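You operate a simulated robot arm through the tools that you are given. There is no shell and no other tool. Be economical: measure what you need, move in short steps, check, and stop when the job is done.

The job below is to be done with a simulated robot arm. You get a single attempt, and the scene is never put back.

TASK
Put one of the yellow boxes from the press bench on the top of the packing table. Open the left bench drawer, take the silver box from the press bench and leave it in the inside of the left bench drawer, then shut the drawer. Any order will do.

The check looks at the end state, three seconds after you hand in, the way a careful person would. Anything else that was tipped, shoved, dropped, spilled or broken makes it a failure.

THE ROBOT
A 7-joint arm with a vacuum gripper on a trunk, on a base that drives. Base frame: it is fixed to the floor where the robot stands at the start and does not move with it; the origin is under the middle of the robot, x ahead of it, y to its left, z up; the surface under the hand at the start is at about z = 880. Lengths are in mm, angles in rad, forces in N, time in s.
With the tool pointing down near the work surface it reaches from about 100 to 620 mm from the robot's upright axis, wherever it stands. Its first joint turns from -1.204 to 3.002 rad. Places, roughly: inside of the left bench drawer [500, -100, 700]; left bench drawer [500, -200, 700]; silver box [1750, 0, 1000]; top of the packing table [2800, -1800, 900]. Payload 1.06 kg.
Tool frame: the origin (TCP) lies in the middle of the cups' lips, and z points out of the cups. The gripper has 1 cup of 24 mm across, covering 24 by 24 mm (tool x, y); the bellows give 8 mm. With the vacuum on, a cup seals on a smooth face that it is pressed against (1 to 4 N); it does not hold porous or soft things. The pull reaches 23 N.
Orientation is that of the tool frame in the base frame, as [roll, pitch, yaw] about the fixed x, y, z axes, in that order (R = Rz(yaw) Ry(pitch) Rx(roll)). With the cups facing straight down, the tool's x points along the base's -x, its y along +y and its z along -z.

THE INTERFACE
- The arm moves only by the tool nudge_tool. Its argument "moves" is a list of rows, each a list of 7 numbers: the shift along the tool's x, y, z in units of 250 mm (1.0 is 250 mm), then the turn, a rotation vector about the tool's x, y, z in units of 180 degrees (1.0 is 180 degrees), then the vacuum: 1 switches it on, -1 off. In form: [[x, y, z, ax, ay, az, vac], ...]. A call has 1 to 20 rows; each row is the pose to reach, as a shift and turn from the pose commanded when the call began, along the tool's axes at that moment. A call with a number of a shift or a turn outside -1 to 1 is refused whole. Rows are played at 5 a second. More than 50 mm and 0.15 rad between two rows, or a gripper value outside its range, and nothing of the call is played. A pose out of reach is approached as far as the arm can. The call stops where the force on the tool passes 40 N (or 10 N more than at its start, if that is more) or the arm is blocked; 0.2 s more then pass. The pull builds up within a second once a cup has sealed. Time passes only in rows, and 0.2 s behind the last, so rows that repeat a pose give it time. It gives the time, the measured TCP pose, the force on the tool (base axes) and the pull of the vacuum at its end, in the units of the frame above (readings bear some noise), with the torque about the TCP (base axes, N m) and any sound that the robot's microphone picked up, and new pictures: "show" is both (left out), scene, wrist or none.
- Cameras (640 x 400 px; columns grow to the right, rows downward): "scene" is now at [181.6, -29.2, 1165.8]; the picture's right is [-0.31, -0.95, 0.00], its down [-0.50, 0.16, -0.85] and it looks along [0.81, -0.27, -0.52] (base axes); focal length 214 px, centre (320, 200). "wrist" rides on the gripper at [78, 19, -96] in the tool frame; the picture's right is [-0.24, 0.97, 0.00], its down [-0.71, -0.17, -0.69] and it looks along [-0.67, -0.16, 0.73] (tool axes); focal length 243 px, centre (320, 200). There is no depth. A picture from a camera that has moved, and an enlarged one, comes with that camera's place and axes in the base frame and with its lens.
- slide_trunk(by): slides the trunk up (or, below 0, down) by that many mm; the arm and the scene camera ride with it, the base frame stays. It gives what a move gives, with no picture.
- steer(legs): drives the robot by 1 to 6 legs, each [ahead, left, turn to the left] in mm, mm and rad, along the robot's own axes; the way and the turn of a leg run together, so that a leg with both is an arc; at most 1500 mm and 3.142 rad a leg. The arm and the cameras ride along, it lands a little off, and it stops where it bumps. It gives what a move gives, and a new picture of the scene camera.
- aim_head(pan, tilt): turns the head with the scene camera to pan (to the left, within 1.396 rad either way) and tilt (down, from -0.506 to 1.204), counted from straight ahead of the robot. It gives what a move gives, and a new picture of the scene camera.
- enlarge(camera, box): a new picture of the part [left, top, right, bottom] of that camera's present view, enlarged. No time passes.
- job_done(): hands the job in; it is judged then, once.

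Go step by step. Nothing tells you exact positions but the pictures and the camera data: compare them with the known pose of the tool, close in by small moves and look again before you grip or let go. The budget is 165 turns and 260 pictures, counting those below and the enlarged ones. Unless the task says otherwise, let go and move clear before handing in, and close with one line.

The tools are called after "Emit:" by a JSON object that holds its "api" and its "payload". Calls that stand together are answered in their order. nudge_tool: Moves the arm, as the interface text tells. Its arguments: {"type":"object","properties":{"moves":{"type":"array"},"show":{"type":"string","enum":["both","scene","wrist","none"]}},"required":["moves"]} The other tools are called the same way: slide_trunk (by) slides the trunk up or down; steer (legs) drives the base; aim_head (pan, tilt) turns the head that bears the scene camera; enlarge (camera, box) takes an enlarged picture of a part of a camera's view; job_done () hands the job in.

At the start:

```text
t: 0.0
ee_pos: [318.6, -166.8, 1101.8]
tcp_rot: [3.141, 0.0, -3.142]
contact_force: [0.0, 0.0, -0.3]
wrist_torque: [0.05, -0.02, 0.0]
pull: 0.1
trunk travel left (down, up): [-325.0, 167.0]
robot x, y, heading: [0.4, 2.5, -0.003]
head pan, tilt: [-0.319, 0.55]
```

scene: 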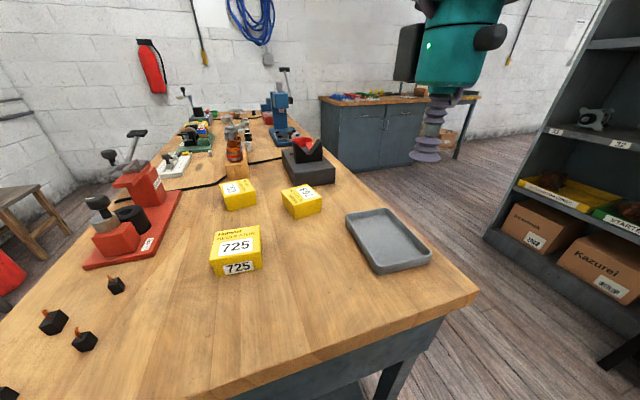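
wrist: 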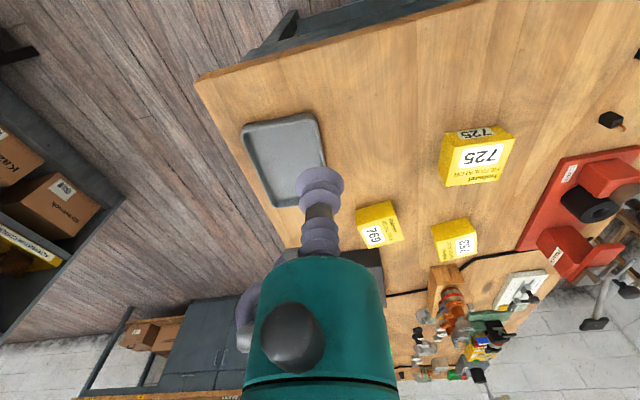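

I see a bench ahead with three yellow boxes, a tray, a press and other tools further along. I'll look closer at the scene and around it first.

Emit:
{"api": "enlarge", "payload": {"camera": "scene", "box": [160, 60, 360, 200]}}

Emit:
{"api": "aim_head", "payload": {"pan": -0.6, "tilt": 1.1}}

Emit:
{"api": "aim_head", "payload": {"pan": -1.0, "tilt": 0.3}}

Emit:
{"api": "aim_head", "payload": {"pan": 0.1, "tilt": 0.3}}

```text
2.86 times, centred on (260, 130) of scene
camera zoom: at [181.6, -29.2, 1165.8], right [-0.31, -0.95, 0.0], down [-0.5, 0.16, -0.85], along [0.81, -0.27, -0.52], focal length 613 px, centre (491, 400)
```

zoom: 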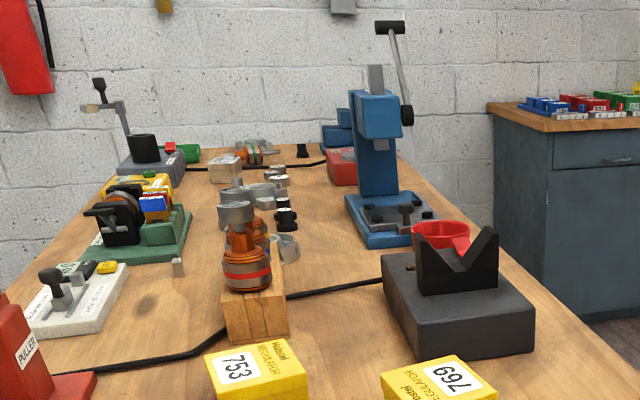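

```text
t: 1.0
ee_pos: [316.6, -165.6, 1102.0]
tcp_rot: [3.142, 0.001, -3.14]
contact_force: [0.1, 0.3, -0.1]
wrist_torque: [0.0, -0.02, 0.04]
pull: 0.0
trunk travel left (down, up): [-325.0, 167.0]
robot x, y, heading: [2.1, 1.3, 0.004]
head pan, tilt: [-0.6, 1.1]
camera scene: at [148.5, -36.7, 1122.7], right [-0.56, -0.83, 0.0], down [-0.74, 0.5, -0.45], along [0.38, -0.26, -0.89], focal length 214 px, centre (320, 200)
```

scene: 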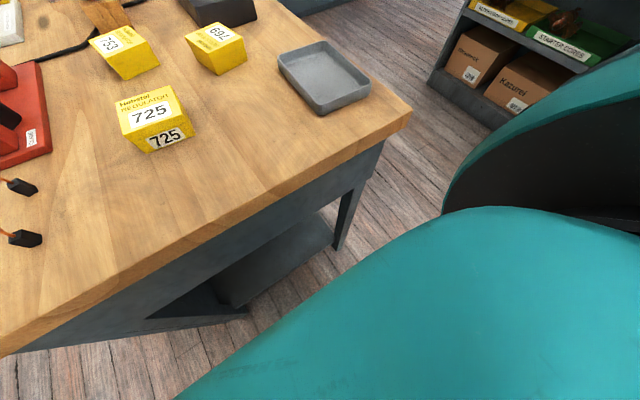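

```text
t: 2.1
ee_pos: [318.7, -166.0, 1100.9]
tcp_rot: [-3.141, 0.0, 3.142]
contact_force: [0.5, 0.3, -0.4]
wrist_torque: [0.02, -0.01, 0.01]
pull: 0.0
trunk travel left (down, up): [-325.0, 167.0]
robot x, y, heading: [3.2, 1.3, -0.003]
head pan, tilt: [-1.0, 0.3]
camera scene: at [146.9, -79.6, 1188.7], right [-0.84, -0.54, 0.0], down [-0.16, 0.25, -0.96], along [0.52, -0.8, -0.3], focal length 214 px, centre (320, 200)
```

scene: 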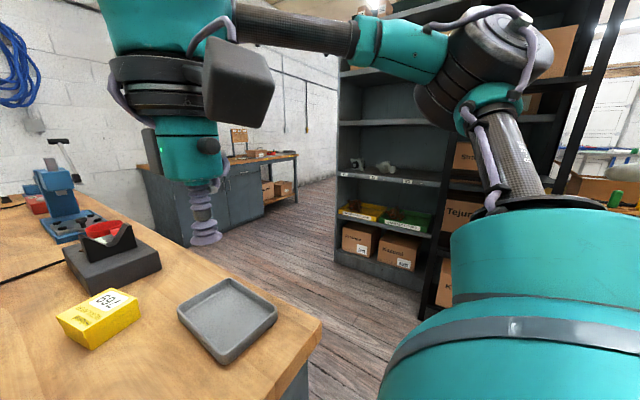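

```text
t: 3.4
ee_pos: [318.6, -165.3, 1101.4]
tcp_rot: [3.14, 0.0, -3.141]
contact_force: [-0.1, 0.6, 0.0]
wrist_torque: [-0.01, 0.0, 0.02]
pull: 0.1
trunk travel left (down, up): [-325.0, 167.0]
robot x, y, heading: [2.2, 2.1, 0.006]
head pan, tilt: [0.099, 0.3]
camera scene: at [189.3, 8.2, 1188.8], right [0.1, -1.0, 0.0], down [-0.29, -0.03, -0.96], along [0.95, 0.09, -0.3], focal length 214 px, centre (320, 200)
```

scene: 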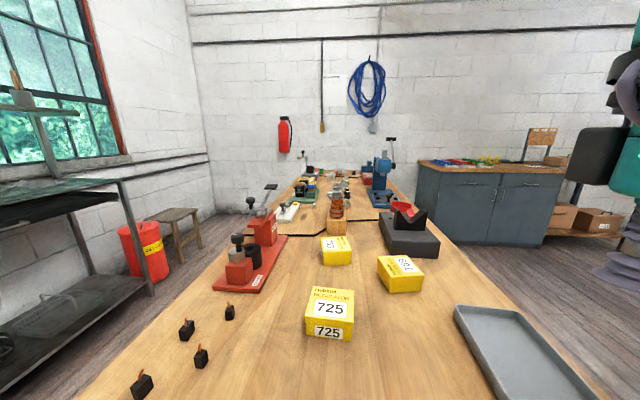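

The bench's near-right corner is around (296,-315), and the blue-grey cabinet at the back right is the packing table. I need to find the silver box near x=1750, so I'll zoom in.

Emit:
{"api": "enlarge", "payload": {"camera": "scene", "box": [270, 140, 430, 240]}}

Emit:
{"api": "enlarge", "payload": {"camera": "scene", "box": [410, 130, 600, 250]}}

```text
4.00 times, centred on (350, 190) of scene
camera zoom: at [189.3, 8.2, 1188.8], right [0.1, -1.0, 0.0], down [-0.29, -0.03, -0.96], along [0.95, 0.09, -0.3], focal length 858 px, centre (200, 240)
```

zoom: 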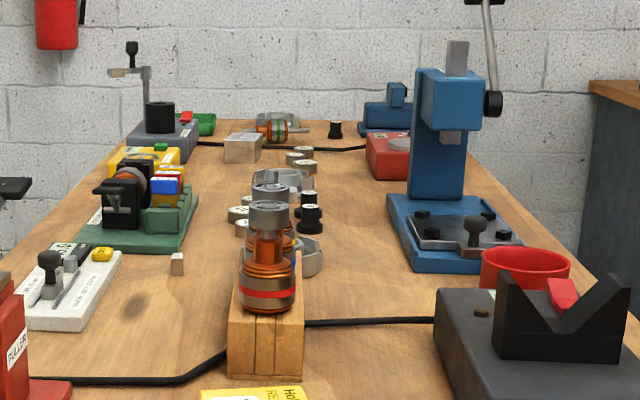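

```text
3.33 times, centred on (505, 190) of scene
camera zoom: at [189.3, 8.2, 1188.8], right [0.1, -1.0, 0.0], down [-0.29, -0.03, -0.96], along [0.95, 0.09, -0.3], focal length 715 px, centre (-297, 233)
```

zoom: 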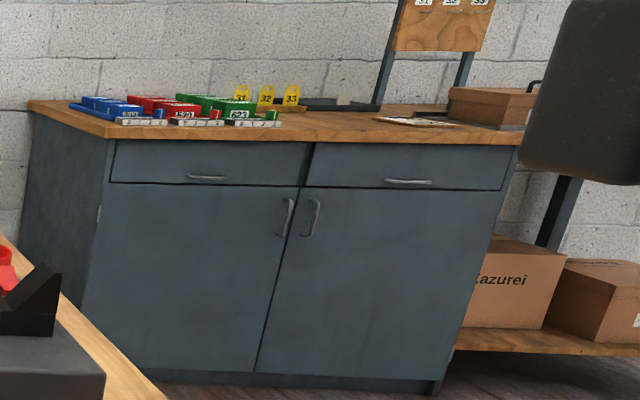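

The silver box looks to be at about (1700,70), and the packing table is probably the bench with shelf and label board beyond the cabinet. Next I drive to the bench's right side (−y), where I expect the drawers.

Emit:
{"api": "steer", "payload": {"legs": [[-50, 0, 0], [0, -850, 0], [0, 0, 0.8]]}}

Emit:
{"api": "aim_head", "payload": {"pan": -0.3, "tilt": 0.5}}

```text
t: 14.0
ee_pos: [288.9, -739.6, 1101.1]
tcp_rot: [3.14, 0.002, -2.327]
contact_force: [0.5, 0.3, 0.3]
wrist_torque: [-0.01, -0.01, 0.04]
pull: 0.1
trunk travel left (down, up): [-325.0, 167.0]
robot x, y, heading: [-51.9, -854.6, 0.808]
head pan, tilt: [0.099, 0.3]
camera scene: at [73.3, -714.4, 1188.8], right [0.79, -0.61, 0.0], down [-0.18, -0.23, -0.96], along [0.58, 0.76, -0.3], focal length 214 px, centre (320, 200)
```

scene: 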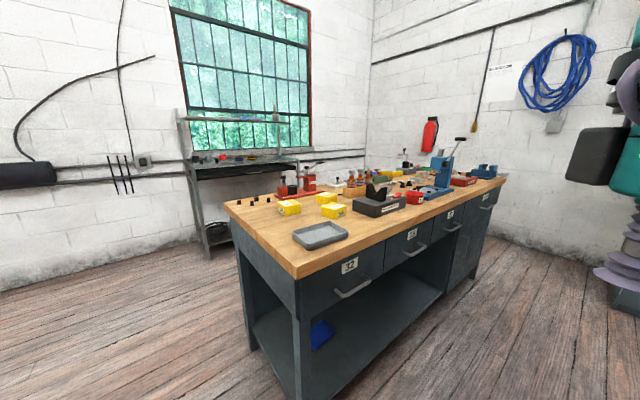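

```text
t: 14.8
ee_pos: [289.2, -740.0, 1101.6]
tcp_rot: [3.141, 0.0, -2.329]
contact_force: [0.1, 0.2, -0.2]
wrist_torque: [0.01, 0.01, 0.01]
pull: 0.1
trunk travel left (down, up): [-325.0, 167.0]
robot x, y, heading: [-48.6, -851.7, 0.815]
head pan, tilt: [-0.3, 0.499]
camera scene: at [95.4, -743.6, 1170.4], right [0.49, -0.87, 0.0], down [-0.42, -0.23, -0.88], along [0.76, 0.43, -0.48], focal length 214 px, centre (320, 200)
```

scene: 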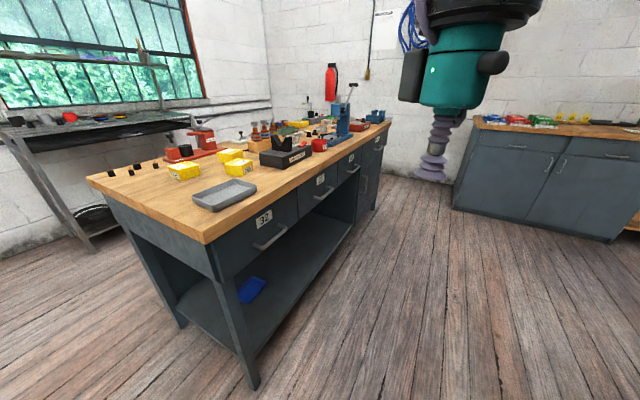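

The drawers are on the −y side, and the left one (label 32) sits near x≈500. I'll drive to stand in front of it, facing +y.

Emit:
{"api": "steer", "payload": {"legs": [[0, 0, 0.756], [-100, -500, 0]]}}

Emit:
{"api": "aim_head", "payload": {"pan": 0.0, "tilt": 0.7}}

```text
t: 21.8
ee_pos: [613.2, -629.1, 1102.2]
tcp_rot: [-3.141, 0.0, -1.557]
contact_force: [-0.2, 0.4, 0.0]
wrist_torque: [0.0, 0.03, -0.01]
pull: 0.2
trunk travel left (down, up): [-325.0, 167.0]
robot x, y, heading: [451.2, -951.2, 1.589]
head pan, tilt: [-0.3, 0.499]
camera scene: at [475.5, -767.8, 1170.4], right [0.96, -0.28, 0.0], down [-0.14, -0.46, -0.88], along [0.25, 0.84, -0.48], focal length 214 px, centre (320, 200)
```

scene: 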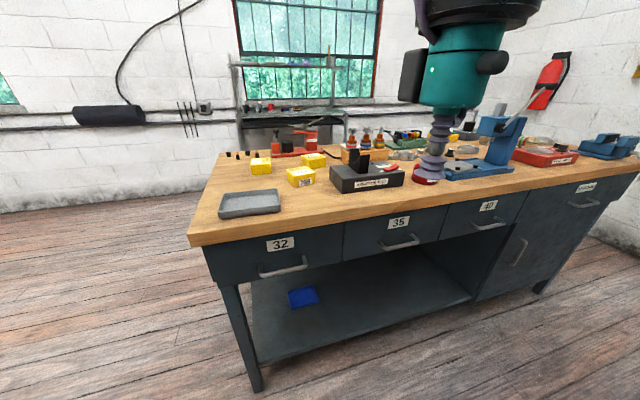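

```text
t: 22.6
ee_pos: [612.4, -630.0, 1101.8]
tcp_rot: [-3.141, 0.0, -1.558]
contact_force: [-0.3, -0.4, 0.3]
wrist_torque: [0.01, 0.0, 0.0]
pull: 0.2
trunk travel left (down, up): [-325.0, 167.0]
robot x, y, heading: [448.7, -951.6, 1.584]
head pan, tilt: [0.0, 0.7]
camera scene: at [448.6, -770.2, 1152.7], right [1.0, 0.01, 0.0], down [0.01, -0.64, -0.77], along [-0.01, 0.77, -0.64], focal length 214 px, centre (320, 200)
```

scene: 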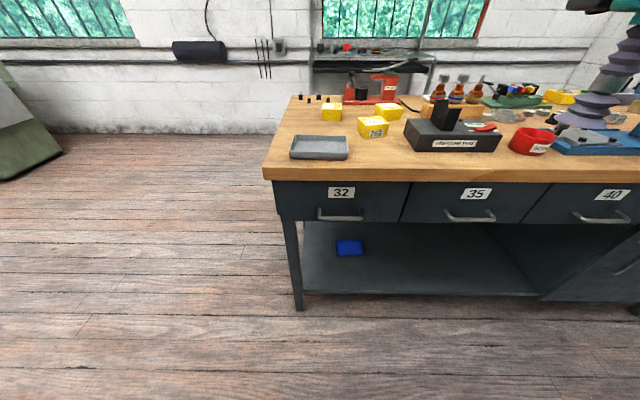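

Drawer 32's face spans x≈320–665 and z≈707–840, at y≈-335, with a handle at the bottom and a label at the top. I'll lower the trunk and turn the tool to point at +y, aiming at the bare face right of the label.

Emit:
{"api": "slide_trunk", "payload": {"by": -220}}

Emit:
{"api": "nudge_tool", "payload": {"moves": [[-0.055, 0.017, 0, 0, -0.0455, 0, -1], [-0.109, 0.035, 0, 0, -0.0909, 0, -1], [-0.164, 0.052, 0, 0, -0.1364, 0, -1], [-0.218, 0.07, 0, 0, -0.1818, 0, -1], [-0.273, 0.087, 0, 0, -0.2273, 0, -1], [-0.327, 0.104, 0, 0, -0.2727, 0, -1], [-0.382, 0.122, 0, 0, -0.3182, 0, -1], [-0.436, 0.139, 0, 0, -0.3636, 0, -1], [-0.491, 0.157, 0, 0, -0.4091, 0, -1], [-0.545, 0.174, 0, 0, -0.4545, 0, -1], [-0.6, 0.19, 0, 0, -0.5, 0, -1]]}}

```text
t: 24.9
ee_pos: [611.3, -630.3, 881.2]
tcp_rot: [3.142, -0.001, -1.555]
contact_force: [0.0, 0.0, 0.9]
wrist_torque: [0.01, 0.01, -0.01]
pull: 0.1
trunk travel left (down, up): [-105.0, 387.0]
robot x, y, heading: [447.3, -948.6, 1.584]
head pan, tilt: [0.0, 0.7]
```

```text
t: 27.3
ee_pos: [565.5, -480.8, 893.6]
tcp_rot: [1.025, 1.568, 2.61]
contact_force: [0.1, -0.6, -0.1]
wrist_torque: [-0.01, -0.03, -0.01]
pull: 0.1
out of reach, approached as far as the arm can: row 11
trunk travel left (down, up): [-105.0, 387.0]
robot x, y, heading: [448.2, -952.2, 1.584]
head pan, tilt: [0.0, 0.7]
camera scene: at [447.7, -705.6, 920.3], right [1.0, 0.01, 0.0], down [0.01, -0.64, -0.77], along [-0.01, 0.77, -0.64], focal length 214 px, centre (320, 200)
camera wrist: at [547.9, -577.6, 814.6], right [-0.97, -0.01, 0.24], down [0.18, -0.68, 0.71], along [0.15, 0.73, 0.67], focal length 243 px, centre (320, 200)
```

scene: 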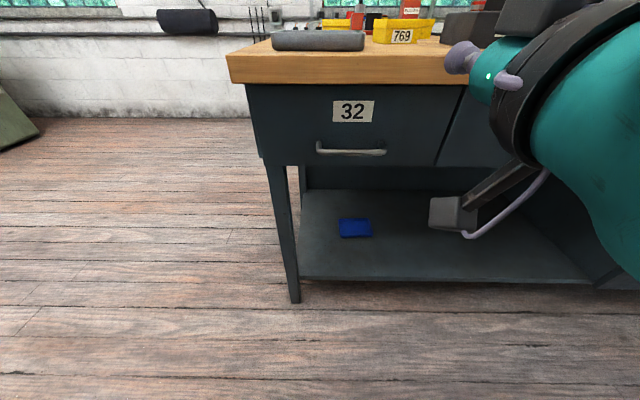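
wrist: 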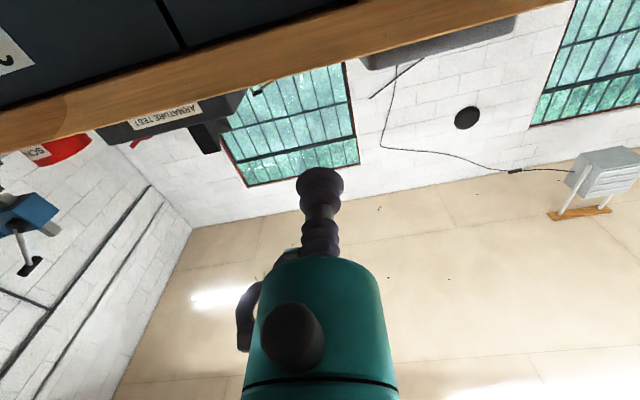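

The tool is now horizontal, at the drawer's side. I'll lower the trunk 100 more, so the cup is near z≈793, and close in.

Emit:
{"api": "slide_trunk", "payload": {"by": -100}}

Emit:
{"api": "nudge_tool", "payload": {"moves": [[0, 0, 0.15, 0, 0, 0, -1], [0, 0, 0.3, 0, 0, 0, -1]]}}

```text
t: 28.6
ee_pos: [565.3, -455.1, 786.8]
tcp_rot: [3.081, 1.522, -1.62]
contact_force: [0.3, -0.1, 0.0]
wrist_torque: [-0.01, -0.02, 0.01]
pull: 0.0
trunk travel left (down, up): [-5.0, 487.0]
robot x, y, heading: [447.3, -953.7, 1.58]
head pan, tilt: [0.0, 0.7]
```

```text
t: 29.2
ee_pos: [562.4, -380.4, 782.1]
tcp_rot: [3.086, 1.522, -1.612]
contact_force: [0.3, -0.7, -0.9]
wrist_torque: [0.0, 0.0, 0.02]
pull: 0.1
trunk travel left (down, up): [-5.0, 487.0]
robot x, y, heading: [446.3, -948.1, 1.584]
head pan, tilt: [0.0, 0.7]
camera scene: at [447.3, -678.1, 826.4], right [1.0, 0.01, 0.0], down [0.01, -0.64, -0.77], along [-0.01, 0.76, -0.64], focal length 214 px, centre (320, 200)
camera wrist: at [544.5, -480.5, 708.7], right [-0.97, 0.0, 0.24], down [0.18, -0.65, 0.74], along [0.15, 0.76, 0.63], focal length 243 px, centre (320, 200)
```

scene: 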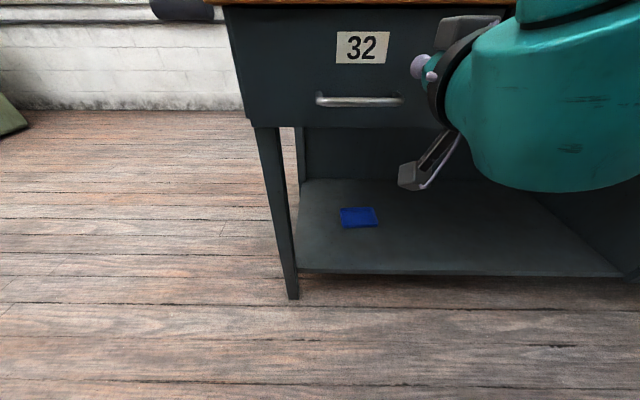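
wrist: 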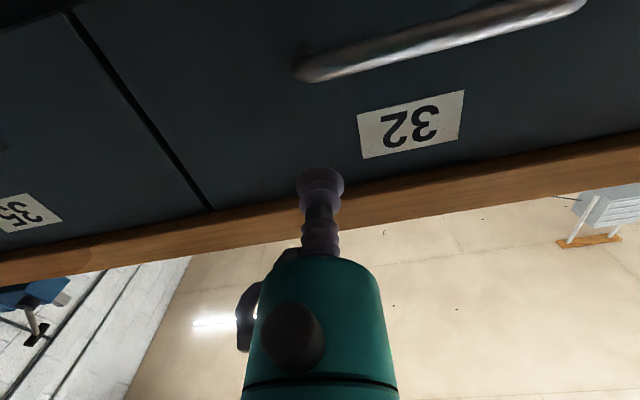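

The cup faces the bare panel right of the label. I'll level the tilt slightly and approach with the vacuum on.

Emit:
{"api": "nudge_tool", "payload": {"moves": [[0, 0, 0.04, 0, -0.0156, 0, 1], [0, 0, 0.08, 0, -0.0156, 0, 1]], "show": "none"}}

Emit:
{"api": "nudge_tool", "payload": {"moves": [[0, 0, 0.02, 0, 0, 0, 1], [0, 0, 0.032, 0, 0, 0, 1]], "show": "wrist"}}

```text
t: 29.8
ee_pos: [562.2, -360.7, 780.7]
tcp_rot: [1.26, 1.57, 2.842]
contact_force: [0.7, -0.4, 0.0]
wrist_torque: [0.03, 0.0, -0.02]
pull: 0.0
trunk travel left (down, up): [-5.0, 487.0]
robot x, y, heading: [451.1, -951.6, 1.584]
head pan, tilt: [0.0, 0.7]
```

```text
t: 30.4
ee_pos: [563.9, -351.7, 782.8]
tcp_rot: [1.46, 1.567, 3.042]
contact_force: [-0.2, -0.1, 0.1]
wrist_torque: [0.02, -0.01, 0.03]
pull: 0.0
trunk travel left (down, up): [-5.0, 487.0]
robot x, y, heading: [454.3, -947.7, 1.587]
head pan, tilt: [0.0, 0.7]
camera wrist: at [545.5, -448.2, 703.3], right [-0.97, -0.01, 0.24], down [0.18, -0.68, 0.71], along [0.15, 0.73, 0.67], focal length 243 px, centre (320, 200)
```

wrist: 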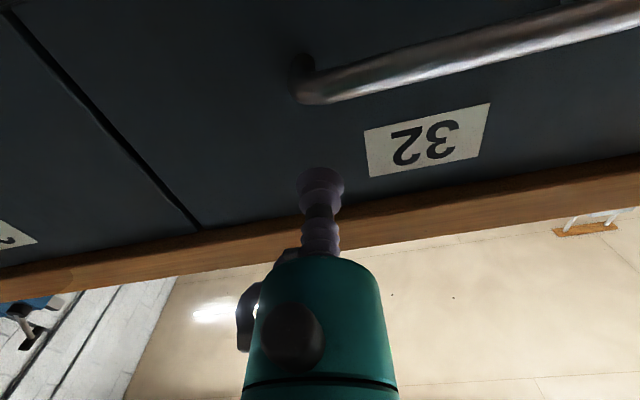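

Emit:
{"api": "nudge_tool", "payload": {"moves": [[0, 0, 0.03, 0, 0, 0, 1], [0, 0, 0.06, 0, 0, 0, 1], [0, 0, 0.08, 0, 0, 0, 1]], "show": "none"}}

Emit:
{"api": "nudge_tool", "payload": {"moves": [[0, 0, 0.016, 0, 0, 0, 1], [0, 0, 0.032, 0, 0, 0, 1]], "show": "wrist"}}

```text
t: 31.2
ee_pos: [564.4, -330.5, 780.9]
tcp_rot: [1.608, 1.568, -3.093]
contact_force: [-0.2, 0.0, -0.7]
wrist_torque: [-0.01, 0.02, -0.02]
pull: 0.1
trunk travel left (down, up): [-5.0, 487.0]
robot x, y, heading: [450.2, -951.6, 1.584]
head pan, tilt: [0.0, 0.7]
```

```text
t: 31.8
ee_pos: [563.0, -322.2, 782.9]
tcp_rot: [1.43, 1.566, 3.015]
contact_force: [0.2, 0.5, 0.1]
wrist_torque: [-0.01, -0.03, 0.02]
pull: 0.1
trunk travel left (down, up): [-5.0, 487.0]
robot x, y, heading: [454.5, -947.3, 1.585]
head pan, tilt: [0.0, 0.7]
camera wrist: at [545.8, -420.0, 703.3], right [-0.97, -0.01, 0.24], down [0.18, -0.68, 0.71], along [0.15, 0.73, 0.67], focal length 243 px, centre (320, 200)
```

wrist: 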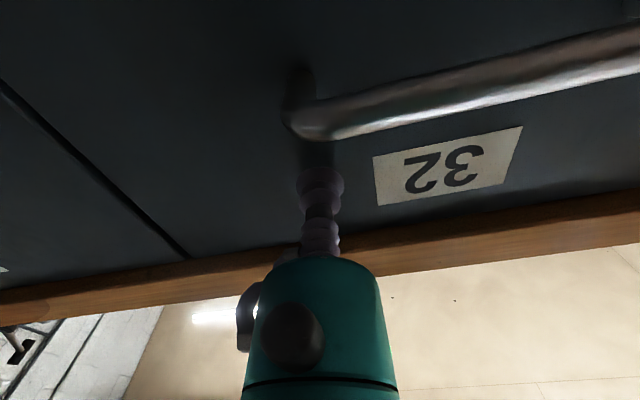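

Emit:
{"api": "nudge_tool", "payload": {"moves": [[0, 0, 0.016, 0, 0, 0, 1], [0, 0, 0.032, 0, 0, 0, 1]], "show": "none"}}

Emit:
{"api": "nudge_tool", "payload": {"moves": [[0, 0, 0.016, 0, 0, 0, 1], [0, 0, 0.024, 0, 0, 0, 1]], "show": "wrist"}}

```text
t: 32.4
ee_pos: [565.0, -314.5, 782.9]
tcp_rot: [1.56, 1.568, -3.139]
contact_force: [0.5, 1.3, -0.5]
wrist_torque: [-0.02, -0.03, -0.07]
pull: 22.8
trunk travel left (down, up): [-5.0, 487.0]
robot x, y, heading: [451.2, -949.7, 1.581]
head pan, tilt: [0.0, 0.7]
```

```text
t: 33.0
ee_pos: [564.0, -310.3, 781.8]
tcp_rot: [1.812, 1.567, -2.889]
contact_force: [3.7, -18.6, -6.1]
wrist_torque: [0.06, -0.27, -0.05]
pull: 22.9
trunk travel left (down, up): [-5.0, 487.0]
robot x, y, heading: [452.1, -950.2, 1.583]
head pan, tilt: [0.0, 0.7]
camera wrist: at [545.8, -406.7, 704.0], right [-0.97, -0.01, 0.24], down [0.18, -0.68, 0.71], along [0.15, 0.73, 0.66], focal length 243 px, centre (320, 200)
```

wrist: 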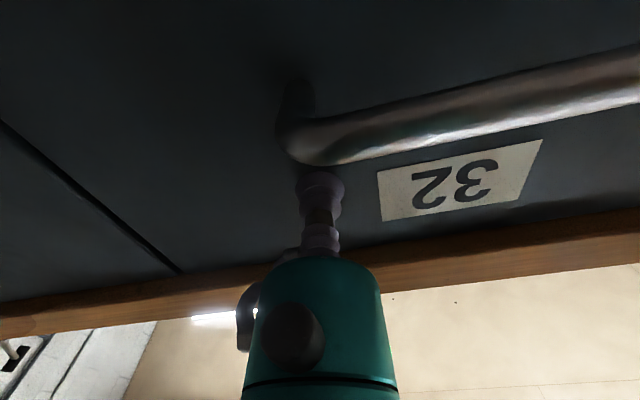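

The cup has sealed (pull 23 N), so I'll pull the drawer out gently.

Emit:
{"api": "nudge_tool", "payload": {"moves": [[0, 0, -0.02, 0, 0, 0, 1], [0, 0, -0.04, 0, 0, 0, 1], [0, 0, -0.06, 0, 0, 0, 1], [0, 0, -0.08, 0, 0, 0, 1], [0, 0, -0.1, 0, 0, 0, 1], [0, 0, -0.12, 0, 0, 0, 1], [0, 0, -0.14, 0, 0, 0, 1], [0, 0, -0.16, 0, 0, 0, 1]], "show": "both"}}

```text
t: 34.8
ee_pos: [563.7, -349.6, 783.4]
tcp_rot: [1.435, 1.567, 3.018]
contact_force: [-0.7, -0.4, 1.3]
wrist_torque: [0.01, 0.22, -0.06]
pull: 22.8
trunk travel left (down, up): [-5.0, 487.0]
robot x, y, heading: [449.5, -948.6, 1.583]
head pan, tilt: [0.0, 0.7]
camera scene: at [447.1, -678.2, 826.4], right [1.0, 0.01, 0.0], down [0.01, -0.64, -0.77], along [-0.01, 0.77, -0.64], focal length 214 px, centre (320, 200)
camera wrist: at [545.9, -446.6, 703.9], right [-0.97, -0.01, 0.24], down [0.18, -0.68, 0.71], along [0.15, 0.73, 0.67], focal length 243 px, centre (320, 200)
```

scene: 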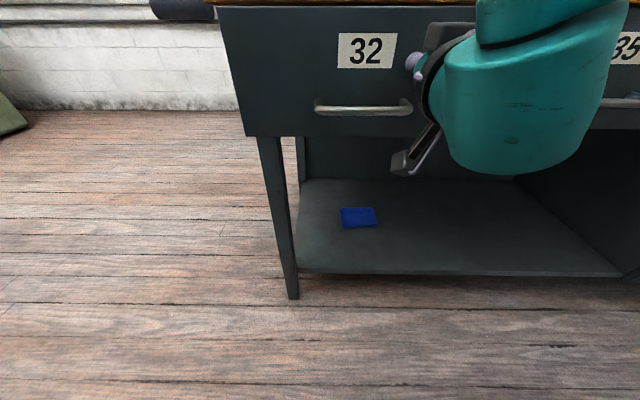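
wrist: 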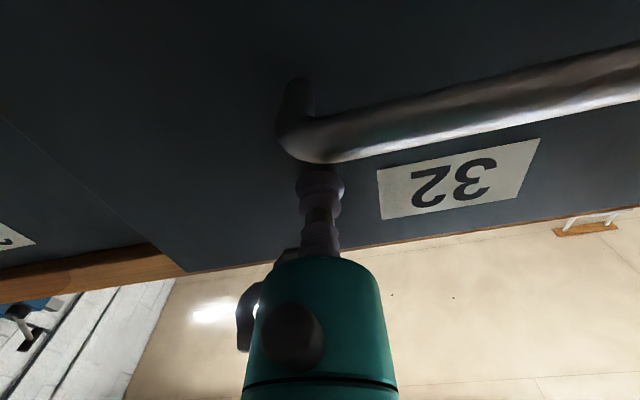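

The drawer moves. I'll pull another 110 mm with the arm, then back the base up for the rest.

Emit:
{"api": "nudge_tool", "payload": {"moves": [[0, 0, -0.05, 0, 0, 0, 1], [0, 0, -0.1, 0, 0, 0, 1], [0, 0, -0.15, 0, 0, 0, 1], [0, 0, -0.2, 0, 0, 0, 1], [0, 0, -0.25, 0, 0, 0, 1], [0, 0, -0.3, 0, 0, 0, 1], [0, 0, -0.35, 0, 0, 0, 1], [0, 0, -0.4, 0, 0, 0, 1], [0, 0, -0.45, 0, 0, 0, 1]], "show": "none"}}

Emit:
{"api": "steer", "payload": {"legs": [[-120, 0, 0]]}}

```text
t: 36.8
ee_pos: [565.2, -448.8, 789.7]
tcp_rot: [2.193, 1.568, -2.509]
contact_force: [5.2, -1.4, -7.1]
wrist_torque: [0.01, 0.0, -0.04]
pull: 23.3
out of reach, approached as far as the arm can: row 8, 9
trunk travel left (down, up): [-5.0, 487.0]
robot x, y, heading: [450.4, -947.7, 1.586]
head pan, tilt: [0.0, 0.7]
```

```text
t: 38.1
ee_pos: [564.0, -571.7, 791.8]
tcp_rot: [1.16, 1.569, 2.742]
contact_force: [-7.3, 0.7, -1.9]
wrist_torque: [0.01, 0.0, 0.0]
pull: 23.0
trunk travel left (down, up): [-5.0, 487.0]
robot x, y, heading: [452.7, -1067.8, 1.584]
head pan, tilt: [0.0, 0.7]
camera scene: at [448.6, -799.2, 826.3], right [1.0, 0.01, 0.0], down [0.01, -0.64, -0.76], along [-0.01, 0.76, -0.64], focal length 214 px, centre (320, 200)
```

scene: 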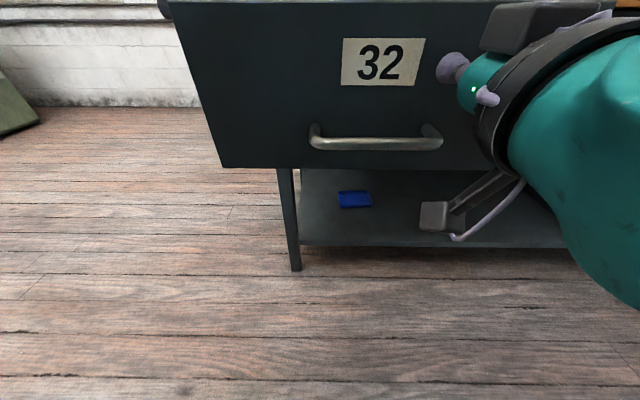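

The drawer is open by about 255 mm. I'll release, back away, raise the trunk and turn the tool down again.

Emit:
{"api": "nudge_tool", "payload": {"moves": [[0, 0, 0, 0, 0, 0, -1], [0, 0, 0, 0, 0, 0, -1], [0, 0, 0, 0, 0, 0, -1], [0, 0, 0, 0, 0, 0, -1]], "show": "none"}}

Emit:
{"api": "steer", "payload": {"legs": [[-100, 0, 0]]}}

Emit:
{"api": "slide_trunk", "payload": {"by": 400}}

Emit:
{"api": "nudge_tool", "payload": {"moves": [[0, 0, -0.02, 0, 0.0455, 0, -1], [0, 0, -0.04, 0, 0.0909, 0, -1], [0, 0, -0.06, 0, 0.1364, 0, -1], [0, 0, -0.08, 0, 0.1818, 0, -1], [0, 0, -0.1, 0, 0.2273, 0, -1], [0, 0, -0.12, 0, 0.2727, 0, -1], [0, 0, -0.16, 0, 0.3182, 0, -1], [0, 0, -0.22, 0, 0.3636, 0, -1], [0, 0, -0.28, 0, 0.4091, 0, -1], [0, 0, -0.34, 0, 0.4545, 0, -1], [0, 0, -0.4, 0, 0.5, 0, -1]]}}

```text
t: 39.1
ee_pos: [563.8, -569.5, 790.6]
tcp_rot: [1.18, 1.566, 2.762]
contact_force: [0.5, -0.3, -0.8]
wrist_torque: [0.0, 0.0, 0.0]
pull: 0.0
trunk travel left (down, up): [-5.0, 487.0]
robot x, y, heading: [452.0, -1070.5, 1.582]
head pan, tilt: [0.0, 0.7]
```

```text
t: 40.2
ee_pos: [564.5, -670.3, 792.1]
tcp_rot: [1.222, 1.568, 2.806]
contact_force: [-0.6, 0.0, 0.3]
wrist_torque: [0.02, 0.02, 0.0]
pull: 0.1
trunk travel left (down, up): [-5.0, 487.0]
robot x, y, heading: [455.0, -1170.5, 1.588]
head pan, tilt: [0.0, 0.7]
camera scene: at [449.8, -899.3, 826.4], right [1.0, 0.02, 0.0], down [0.01, -0.64, -0.76], along [-0.01, 0.76, -0.64], focal length 214 px, centre (320, 200)
```

scene: 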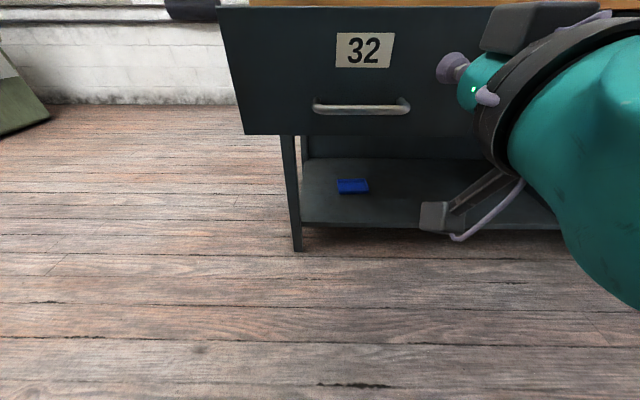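

```text
t: 44.1
ee_pos: [565.3, -669.9, 1190.0]
tcp_rot: [1.213, 1.568, 2.796]
contact_force: [1.0, -0.3, -0.3]
wrist_torque: [-0.01, -0.01, 0.02]
pull: 0.0
trunk travel left (down, up): [-405.0, 87.0]
robot x, y, heading: [454.1, -1170.9, 1.583]
head pan, tilt: [0.0, 0.7]
```

```text
t: 46.5
ee_pos: [565.7, -770.4, 1191.2]
tcp_rot: [3.139, -0.002, -1.556]
contact_force: [0.5, 0.2, 0.3]
wrist_torque: [-0.02, 0.02, 0.0]
pull: 0.0
trunk travel left (down, up): [-405.0, 87.0]
robot x, y, heading: [455.4, -1172.2, 1.586]
head pan, tilt: [0.0, 0.7]
camera scene: at [451.6, -1015.4, 1237.4], right [1.0, 0.02, 0.0], down [0.01, -0.64, -0.76], along [-0.01, 0.76, -0.64], focal length 214 px, centre (320, 200)
camera wrist: at [547.8, -848.6, 1286.3], right [-0.98, 0.22, 0.0], down [0.16, 0.71, 0.68], along [0.15, 0.67, -0.73], focal length 243 px, centre (320, 200)
```

scene: 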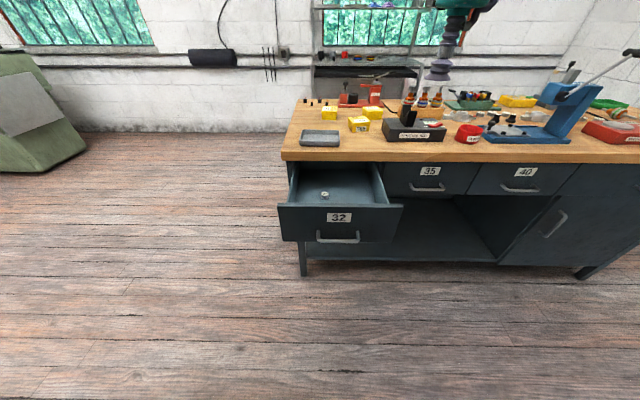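
wrist: 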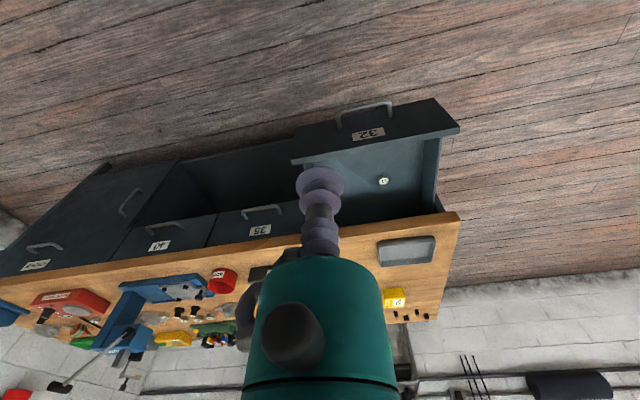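

The drawer is open with only a small washer inside. Now I drive along to look for the silver box.

Emit:
{"api": "steer", "payload": {"legs": [[150, -950, 0]]}}

Emit:
{"api": "aim_head", "payload": {"pan": -0.2, "tilt": 0.45}}

```text
t: 55.0
ee_pos: [1508.7, -614.8, 1189.7]
tcp_rot: [3.139, 0.002, -1.575]
contact_force: [0.3, 0.3, 0.0]
wrist_torque: [-0.01, 0.01, -0.01]
pull: 0.0
trunk travel left (down, up): [-405.0, 87.0]
robot x, y, heading: [1387.8, -1016.3, 1.565]
head pan, tilt: [0.0, 0.7]
camera scene: at [1390.2, -859.2, 1237.5], right [1.0, 0.0, 0.0], down [0.0, -0.64, -0.76], along [0.0, 0.76, -0.64], focal length 214 px, centre (320, 200)
```

scene: 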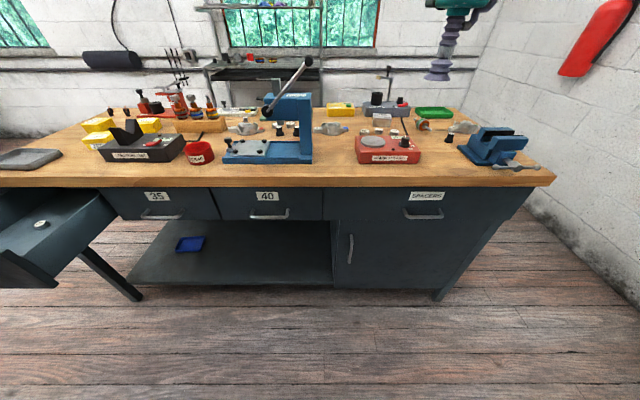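

```text
t: 55.8
ee_pos: [1508.4, -614.5, 1190.9]
tcp_rot: [3.138, 0.0, -1.575]
contact_force: [0.4, 0.2, 0.7]
wrist_torque: [-0.01, -0.03, 0.0]
pull: 0.1
trunk travel left (down, up): [-405.0, 87.0]
robot x, y, heading: [1392.2, -1019.3, 1.569]
head pan, tilt: [-0.201, 0.45]
camera scene: at [1408.5, -854.1, 1259.6], right [0.98, -0.2, 0.0], down [-0.09, -0.43, -0.9], along [0.18, 0.88, -0.44], focal length 214 px, centre (320, 200)
```

scene: 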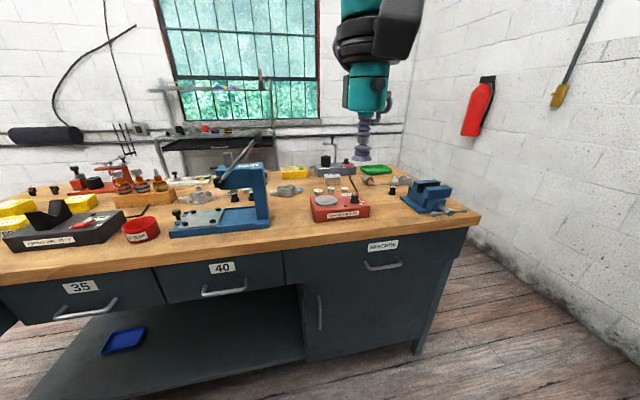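

Emit:
{"api": "enlarge", "payload": {"camera": "scene", "box": [240, 140, 480, 240]}}

```text
2.67 times, centred on (360, 190) of scene
camera zoom: at [1408.5, -854.1, 1259.6], right [0.98, -0.2, 0.0], down [-0.09, -0.43, -0.9], along [0.18, 0.88, -0.44], focal length 572 px, centre (213, 227)
```

zoom: 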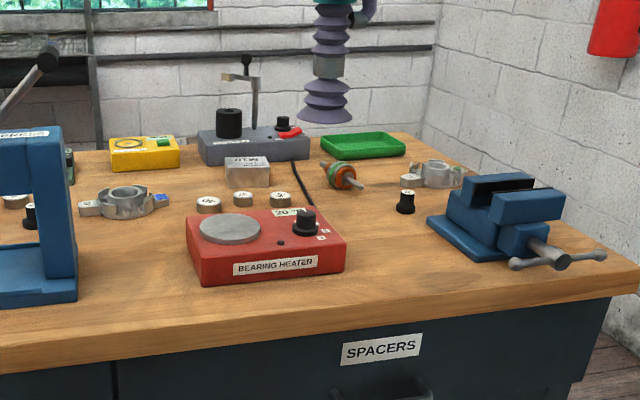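

The silver box is at about (1660,75), too far to reach from the −y side. I'll go around the near (−x) end of the bench to the +y side.

Emit:
{"api": "steer", "payload": {"legs": [[0, 1450, 0], [1500, 0, 0]]}}

Emit:
{"api": "slide_trunk", "payload": {"by": 80}}

Emit:
{"api": "aim_head", "payload": {"pan": -0.9, "tilt": 0.5}}

```text
t: 75.4
ee_pos: [120.4, 898.5, 1190.7]
tcp_rot: [3.139, 0.001, -1.582]
contact_force: [0.2, 0.6, 0.2]
wrist_torque: [0.03, -0.01, -0.02]
pull: 0.1
trunk travel left (down, up): [-405.0, 87.0]
robot x, y, heading: [-0.2, 497.9, 1.563]
head pan, tilt: [-0.201, 0.45]
camera scene: at [18.4, 660.6, 1259.6], right [0.98, -0.21, 0.0], down [-0.09, -0.43, -0.9], along [0.19, 0.88, -0.44], focal length 214 px, centre (320, 200)
```

scene: 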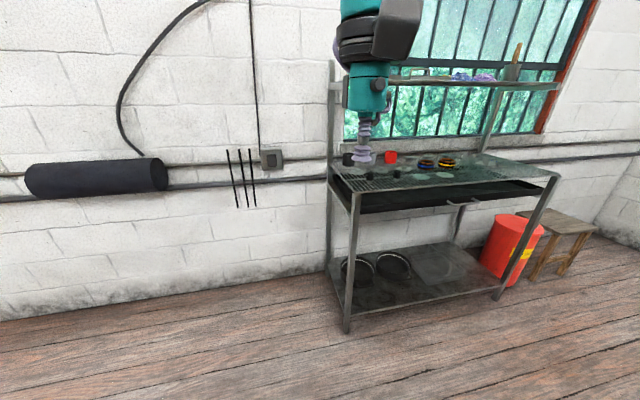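

```text
t: 76.5
ee_pos: [120.0, 868.3, 1311.7]
tcp_rot: [3.139, 0.118, -1.584]
contact_force: [-0.8, -0.2, -0.5]
wrist_torque: [-0.01, 0.02, -0.03]
pull: 0.1
trunk travel left (down, up): [-485.0, 7.0]
robot x, y, heading: [-1.5, 501.0, 1.562]
head pan, tilt: [-0.201, 0.45]
```

```text
t: 77.6
ee_pos: [118.5, 868.0, 1314.7]
tcp_rot: [3.138, 0.119, -1.583]
contact_force: [-0.1, -0.6, -0.1]
wrist_torque: [0.0, -0.03, 0.0]
pull: 0.1
trunk travel left (down, up): [-485.0, 7.0]
robot x, y, heading: [-2.9, 496.8, 1.556]
head pan, tilt: [-0.901, 0.499]
camera scene: at [70.4, 563.9, 1345.8], right [0.61, -0.79, 0.0], down [-0.38, -0.29, -0.88], along [0.69, 0.54, -0.48], focal length 214 px, centre (320, 200)
```

scene: 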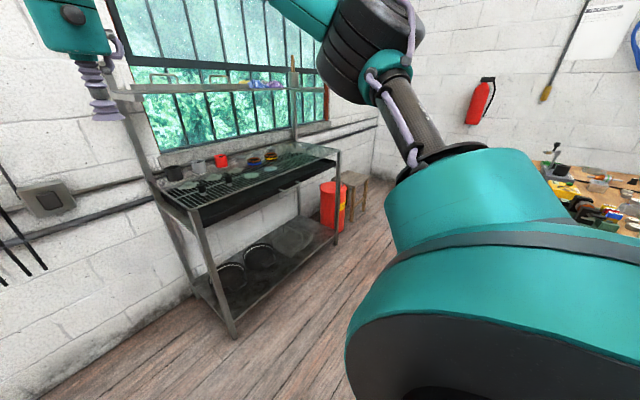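

The passage on the +y side (y≈315 to 1415) is wide enough. I'll turn to face −y and drive along to x≈1640.

Emit:
{"api": "steer", "payload": {"legs": [[270, 0, 0], [0, 0, -3.13], [0, 1400, 0]]}}

Emit:
{"api": "aim_head", "payload": {"pan": 0.3, "tilt": 0.6}}

```text
t: 98.7
ee_pos: [1257.9, 414.3, 1315.0]
tcp_rot: [3.139, 0.119, 1.56]
contact_force: [0.3, 0.4, 0.9]
wrist_torque: [-0.02, -0.04, 0.01]
pull: 0.1
trunk travel left (down, up): [-485.0, 7.0]
robot x, y, heading: [1378.6, 780.5, -1.58]
head pan, tilt: [-0.901, 0.499]
camera scene: at [1307.2, 714.8, 1345.8], right [-0.62, 0.79, 0.0], down [0.38, 0.29, -0.88], along [-0.69, -0.54, -0.48], focal length 214 px, centre (320, 200)
```

scene: 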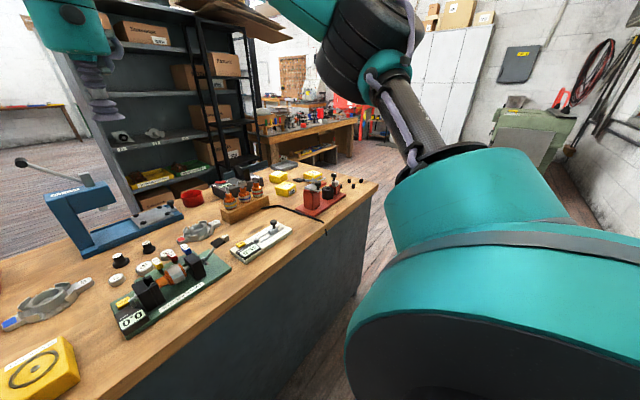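

```text
t: 100.1
ee_pos: [1258.5, 414.2, 1315.6]
tcp_rot: [3.138, 0.12, 1.559]
contact_force: [-0.4, -0.5, 0.2]
wrist_torque: [0.01, -0.01, 0.04]
pull: 0.1
trunk travel left (down, up): [-485.0, 7.0]
robot x, y, heading: [1376.5, 782.8, -1.579]
head pan, tilt: [0.3, 0.6]
camera scene: at [1404.3, 686.3, 1336.7], right [-0.96, -0.29, 0.0], down [-0.16, 0.54, -0.83], along [0.24, -0.79, -0.56], focal length 214 px, centre (320, 200)
```

scene: 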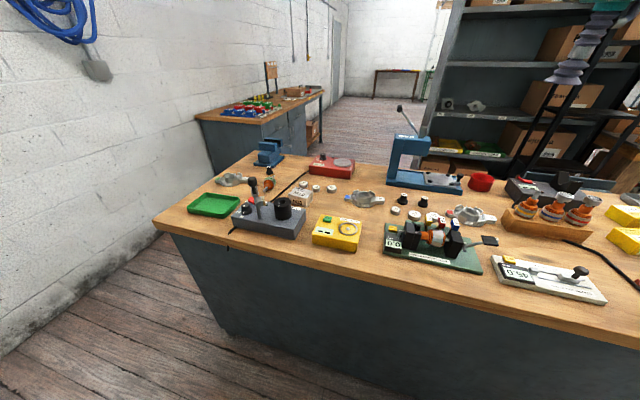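

The silver box is at about (1660,92), behind the grey tester from here. I'll drive to roughly (1690,680).

Emit:
{"api": "steer", "payload": {"legs": [[0, 315, 0], [100, 0, 0]]}}

Emit:
{"api": "aim_head", "payload": {"pan": 0.1, "tilt": 0.8}}

```text
t: 104.2
ee_pos: [1573.9, 313.5, 1313.8]
tcp_rot: [3.138, 0.117, 1.559]
contact_force: [-0.2, -1.5, -1.5]
wrist_torque: [-0.02, 0.01, 0.01]
pull: 0.0
trunk travel left (down, up): [-485.0, 7.0]
robot x, y, heading: [1693.9, 683.3, -1.578]
head pan, tilt: [0.3, 0.6]
camera scene: at [1720.8, 585.1, 1336.6], right [-0.96, -0.29, 0.0], down [-0.16, 0.54, -0.82], along [0.24, -0.79, -0.57], focal length 214 px, centre (320, 200)
```

scene: 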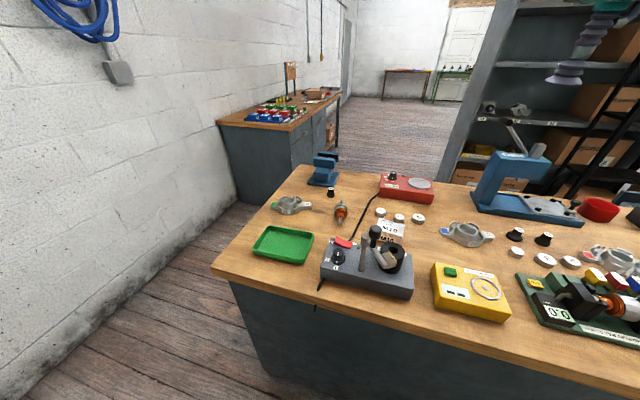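

```text
t: 105.0
ee_pos: [1574.7, 313.1, 1315.0]
tcp_rot: [3.139, 0.119, 1.56]
contact_force: [0.8, 0.1, -0.2]
wrist_torque: [0.02, -0.01, -0.03]
pull: 0.1
trunk travel left (down, up): [-485.0, 7.0]
robot x, y, heading: [1698.6, 679.5, -1.578]
head pan, tilt: [0.099, 0.799]
camera scene: at [1702.8, 590.5, 1319.9], right [-1.0, -0.09, 0.0], down [-0.07, 0.71, -0.7], along [0.06, -0.69, -0.72], focal length 214 px, centre (320, 200)
```

scene: 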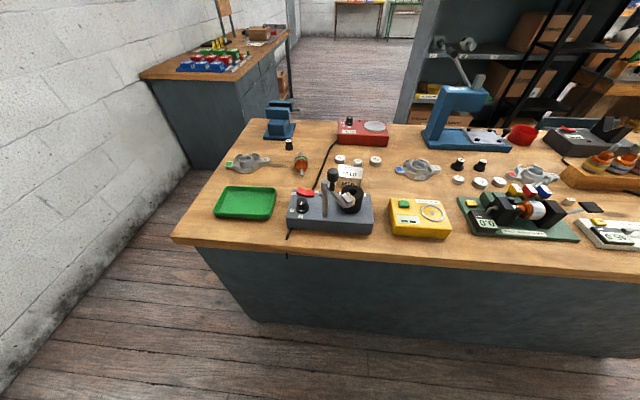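

The silver box is at about (1658,96), top z≈920. I'll move 40 mm closer and lower the trunk to remove the tilt.

Emit:
{"api": "steer", "payload": {"legs": [[40, 0, 0]]}}

Emit:
{"api": "slide_trunk", "payload": {"by": -100}}

Emit:
{"api": "nudge_tool", "payload": {"moves": [[0, 0, 0, 0, 0, 0, -1]]}}

```text
t: 105.8
ee_pos: [1575.3, 272.8, 1312.6]
tcp_rot: [3.139, 0.118, 1.559]
contact_force: [-0.4, -0.1, 0.5]
wrist_torque: [0.0, -0.02, 0.01]
pull: 0.1
trunk travel left (down, up): [-485.0, 7.0]
robot x, y, heading: [1695.0, 644.7, -1.581]
head pan, tilt: [0.099, 0.799]
camera scene: at [1702.4, 549.8, 1319.7], right [-1.0, -0.09, 0.0], down [-0.07, 0.71, -0.7], along [0.06, -0.69, -0.72], focal length 214 px, centre (320, 200)
```

scene: 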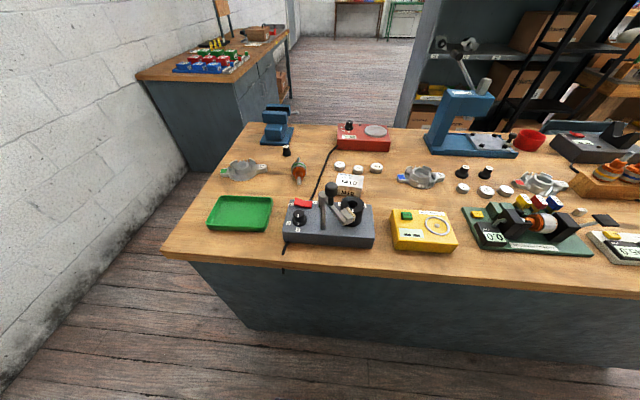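

```text
t: 107.2
ee_pos: [1575.0, 274.8, 1214.6]
tcp_rot: [3.136, 0.117, 1.56]
contact_force: [-0.3, 0.0, -0.8]
wrist_torque: [0.0, -0.03, 0.01]
pull: 0.0
trunk travel left (down, up): [-385.0, 107.0]
robot x, y, heading: [1694.1, 643.8, -1.581]
head pan, tilt: [0.099, 0.799]
```

```text
t: 107.6
ee_pos: [1574.1, 274.1, 1213.4]
tcp_rot: [3.138, 0.119, 1.561]
contact_force: [0.7, -0.4, -0.3]
wrist_torque: [0.01, 0.04, 0.02]
pull: 0.1
trunk travel left (down, up): [-385.0, 107.0]
robot x, y, heading: [1695.8, 643.3, -1.578]
head pan, tilt: [0.099, 0.799]
camera scene: at [1701.9, 480.5, 1206.6], right [-1.0, -0.09, 0.0], down [-0.07, 0.71, -0.7], along [0.06, -0.69, -0.72], focal length 214 px, centre (320, 200)
camera wrist: at [1593.5, 362.4, 1299.9], right [0.97, -0.24, 0.03], down [-0.18, -0.62, 0.76], along [-0.17, -0.75, -0.65], focal length 243 px, centre (320, 200)
```

scene: 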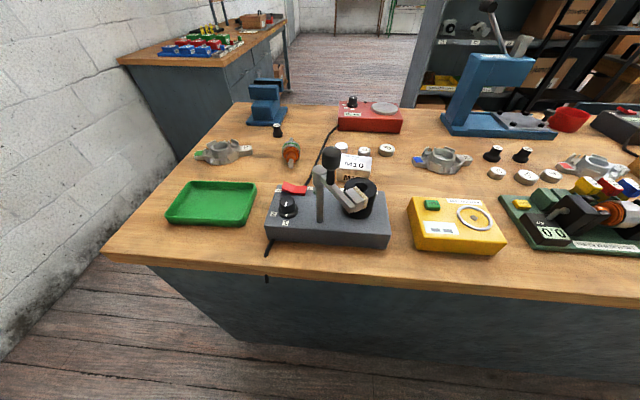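
wrist: 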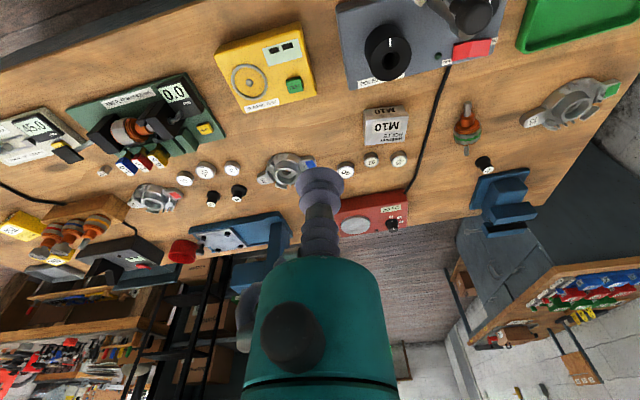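

The wrist camera agrees: the box is at about (1660,85). I'll level the tool and move above it.

Emit:
{"api": "nudge_tool", "payload": {"moves": [[-0.115, 0.056, 0.081, 0, 0.0063, 0, -1], [-0.231, 0.112, 0.162, 0, 0.0125, 0, -1], [-0.346, 0.168, 0.243, 0, 0.0188, 0, -1], [-0.461, 0.224, 0.323, 0, 0.025, 0, -1], [-0.577, 0.28, 0.404, 0, 0.0313, 0, -1], [-0.692, 0.336, 0.485, 0, 0.0376, 0, -1]]}}

```text
t: 109.0
ee_pos: [1560.7, 163.5, 1099.3]
tcp_rot: [3.138, 0.0, 1.559]
contact_force: [0.7, 0.1, 0.3]
wrist_torque: [0.0, 0.04, -0.01]
pull: 0.0
out of reach, approached as far as the arm can: row 2, 3, 4, 5, 6
trunk travel left (down, up): [-385.0, 107.0]
robot x, y, heading: [1696.2, 641.9, -1.581]
head pan, tilt: [0.099, 0.799]
camera scene: at [1701.9, 480.2, 1206.6], right [-1.0, -0.09, 0.0], down [-0.07, 0.71, -0.7], along [0.06, -0.69, -0.72], focal length 214 px, centre (320, 200)
camera wrist: at [1579.7, 239.9, 1194.3], right [0.97, -0.24, 0.0], down [-0.18, -0.71, 0.68], along [-0.17, -0.66, -0.73], focal length 243 px, centre (320, 200)
```

scene: 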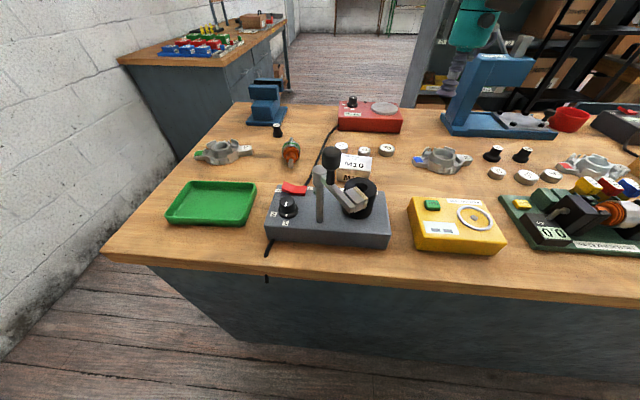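
wrist: 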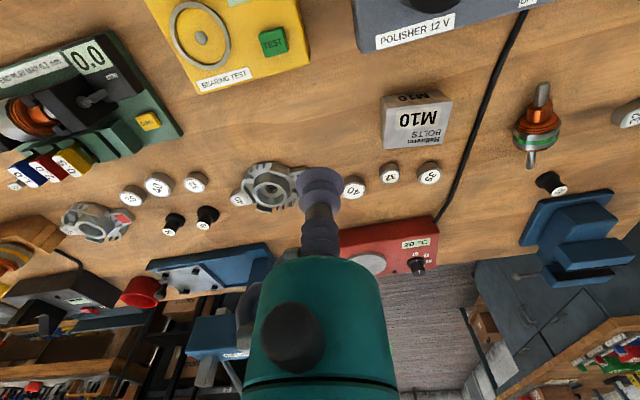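

Only partly reached, since reach grows lower down. From the picture the box top is at (1659,94); I'll move over and down to z≈1010.

Emit:
{"api": "nudge_tool", "payload": {"moves": [[0, 0.1, 0.09, 0, 0, 0, -1], [0, 0.2, 0.18, 0, 0, 0, -1], [-0.07, 0.3, 0.27, 0, 0, 0, -1], [-0.18, 0.396, 0.36, 0, 0, 0, -1], [-0.28, 0.396, 0.36, 0, 0, 0, -1]]}}

```text
t: 110.2
ee_pos: [1577.6, 167.6, 1063.2]
tcp_rot: [3.137, 0.001, 1.56]
contact_force: [-0.2, -0.3, 0.1]
wrist_torque: [0.0, 0.02, -0.04]
pull: 0.1
out of reach, approached as far as the arm can: row 1, 2, 3, 4, 5
trunk travel left (down, up): [-385.0, 107.0]
robot x, y, heading: [1693.5, 644.0, -1.578]
head pan, tilt: [0.099, 0.799]
camera scene: at [1701.9, 480.5, 1206.6], right [-1.0, -0.09, 0.0], down [-0.07, 0.71, -0.7], along [0.06, -0.69, -0.72], focal length 214 px, centre (320, 200)
camera wrist: at [1596.5, 244.5, 1158.4], right [0.97, -0.24, 0.0], down [-0.18, -0.71, 0.68], along [-0.16, -0.66, -0.73], focal length 243 px, centre (320, 200)
```

scene: 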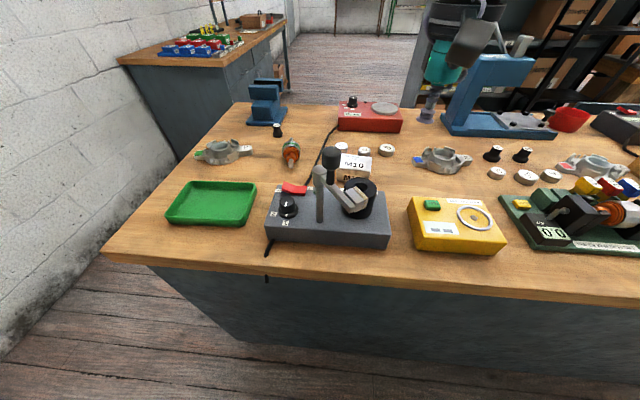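
wrist: 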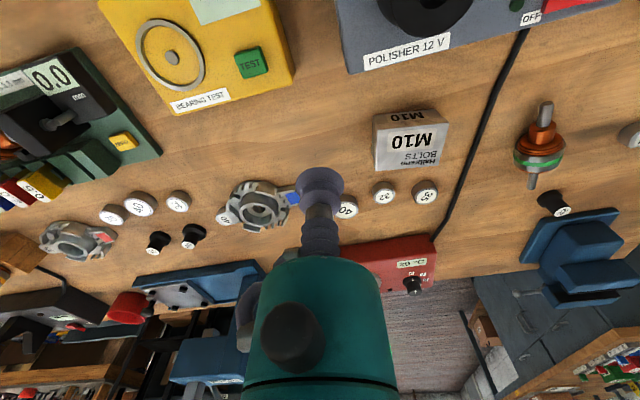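

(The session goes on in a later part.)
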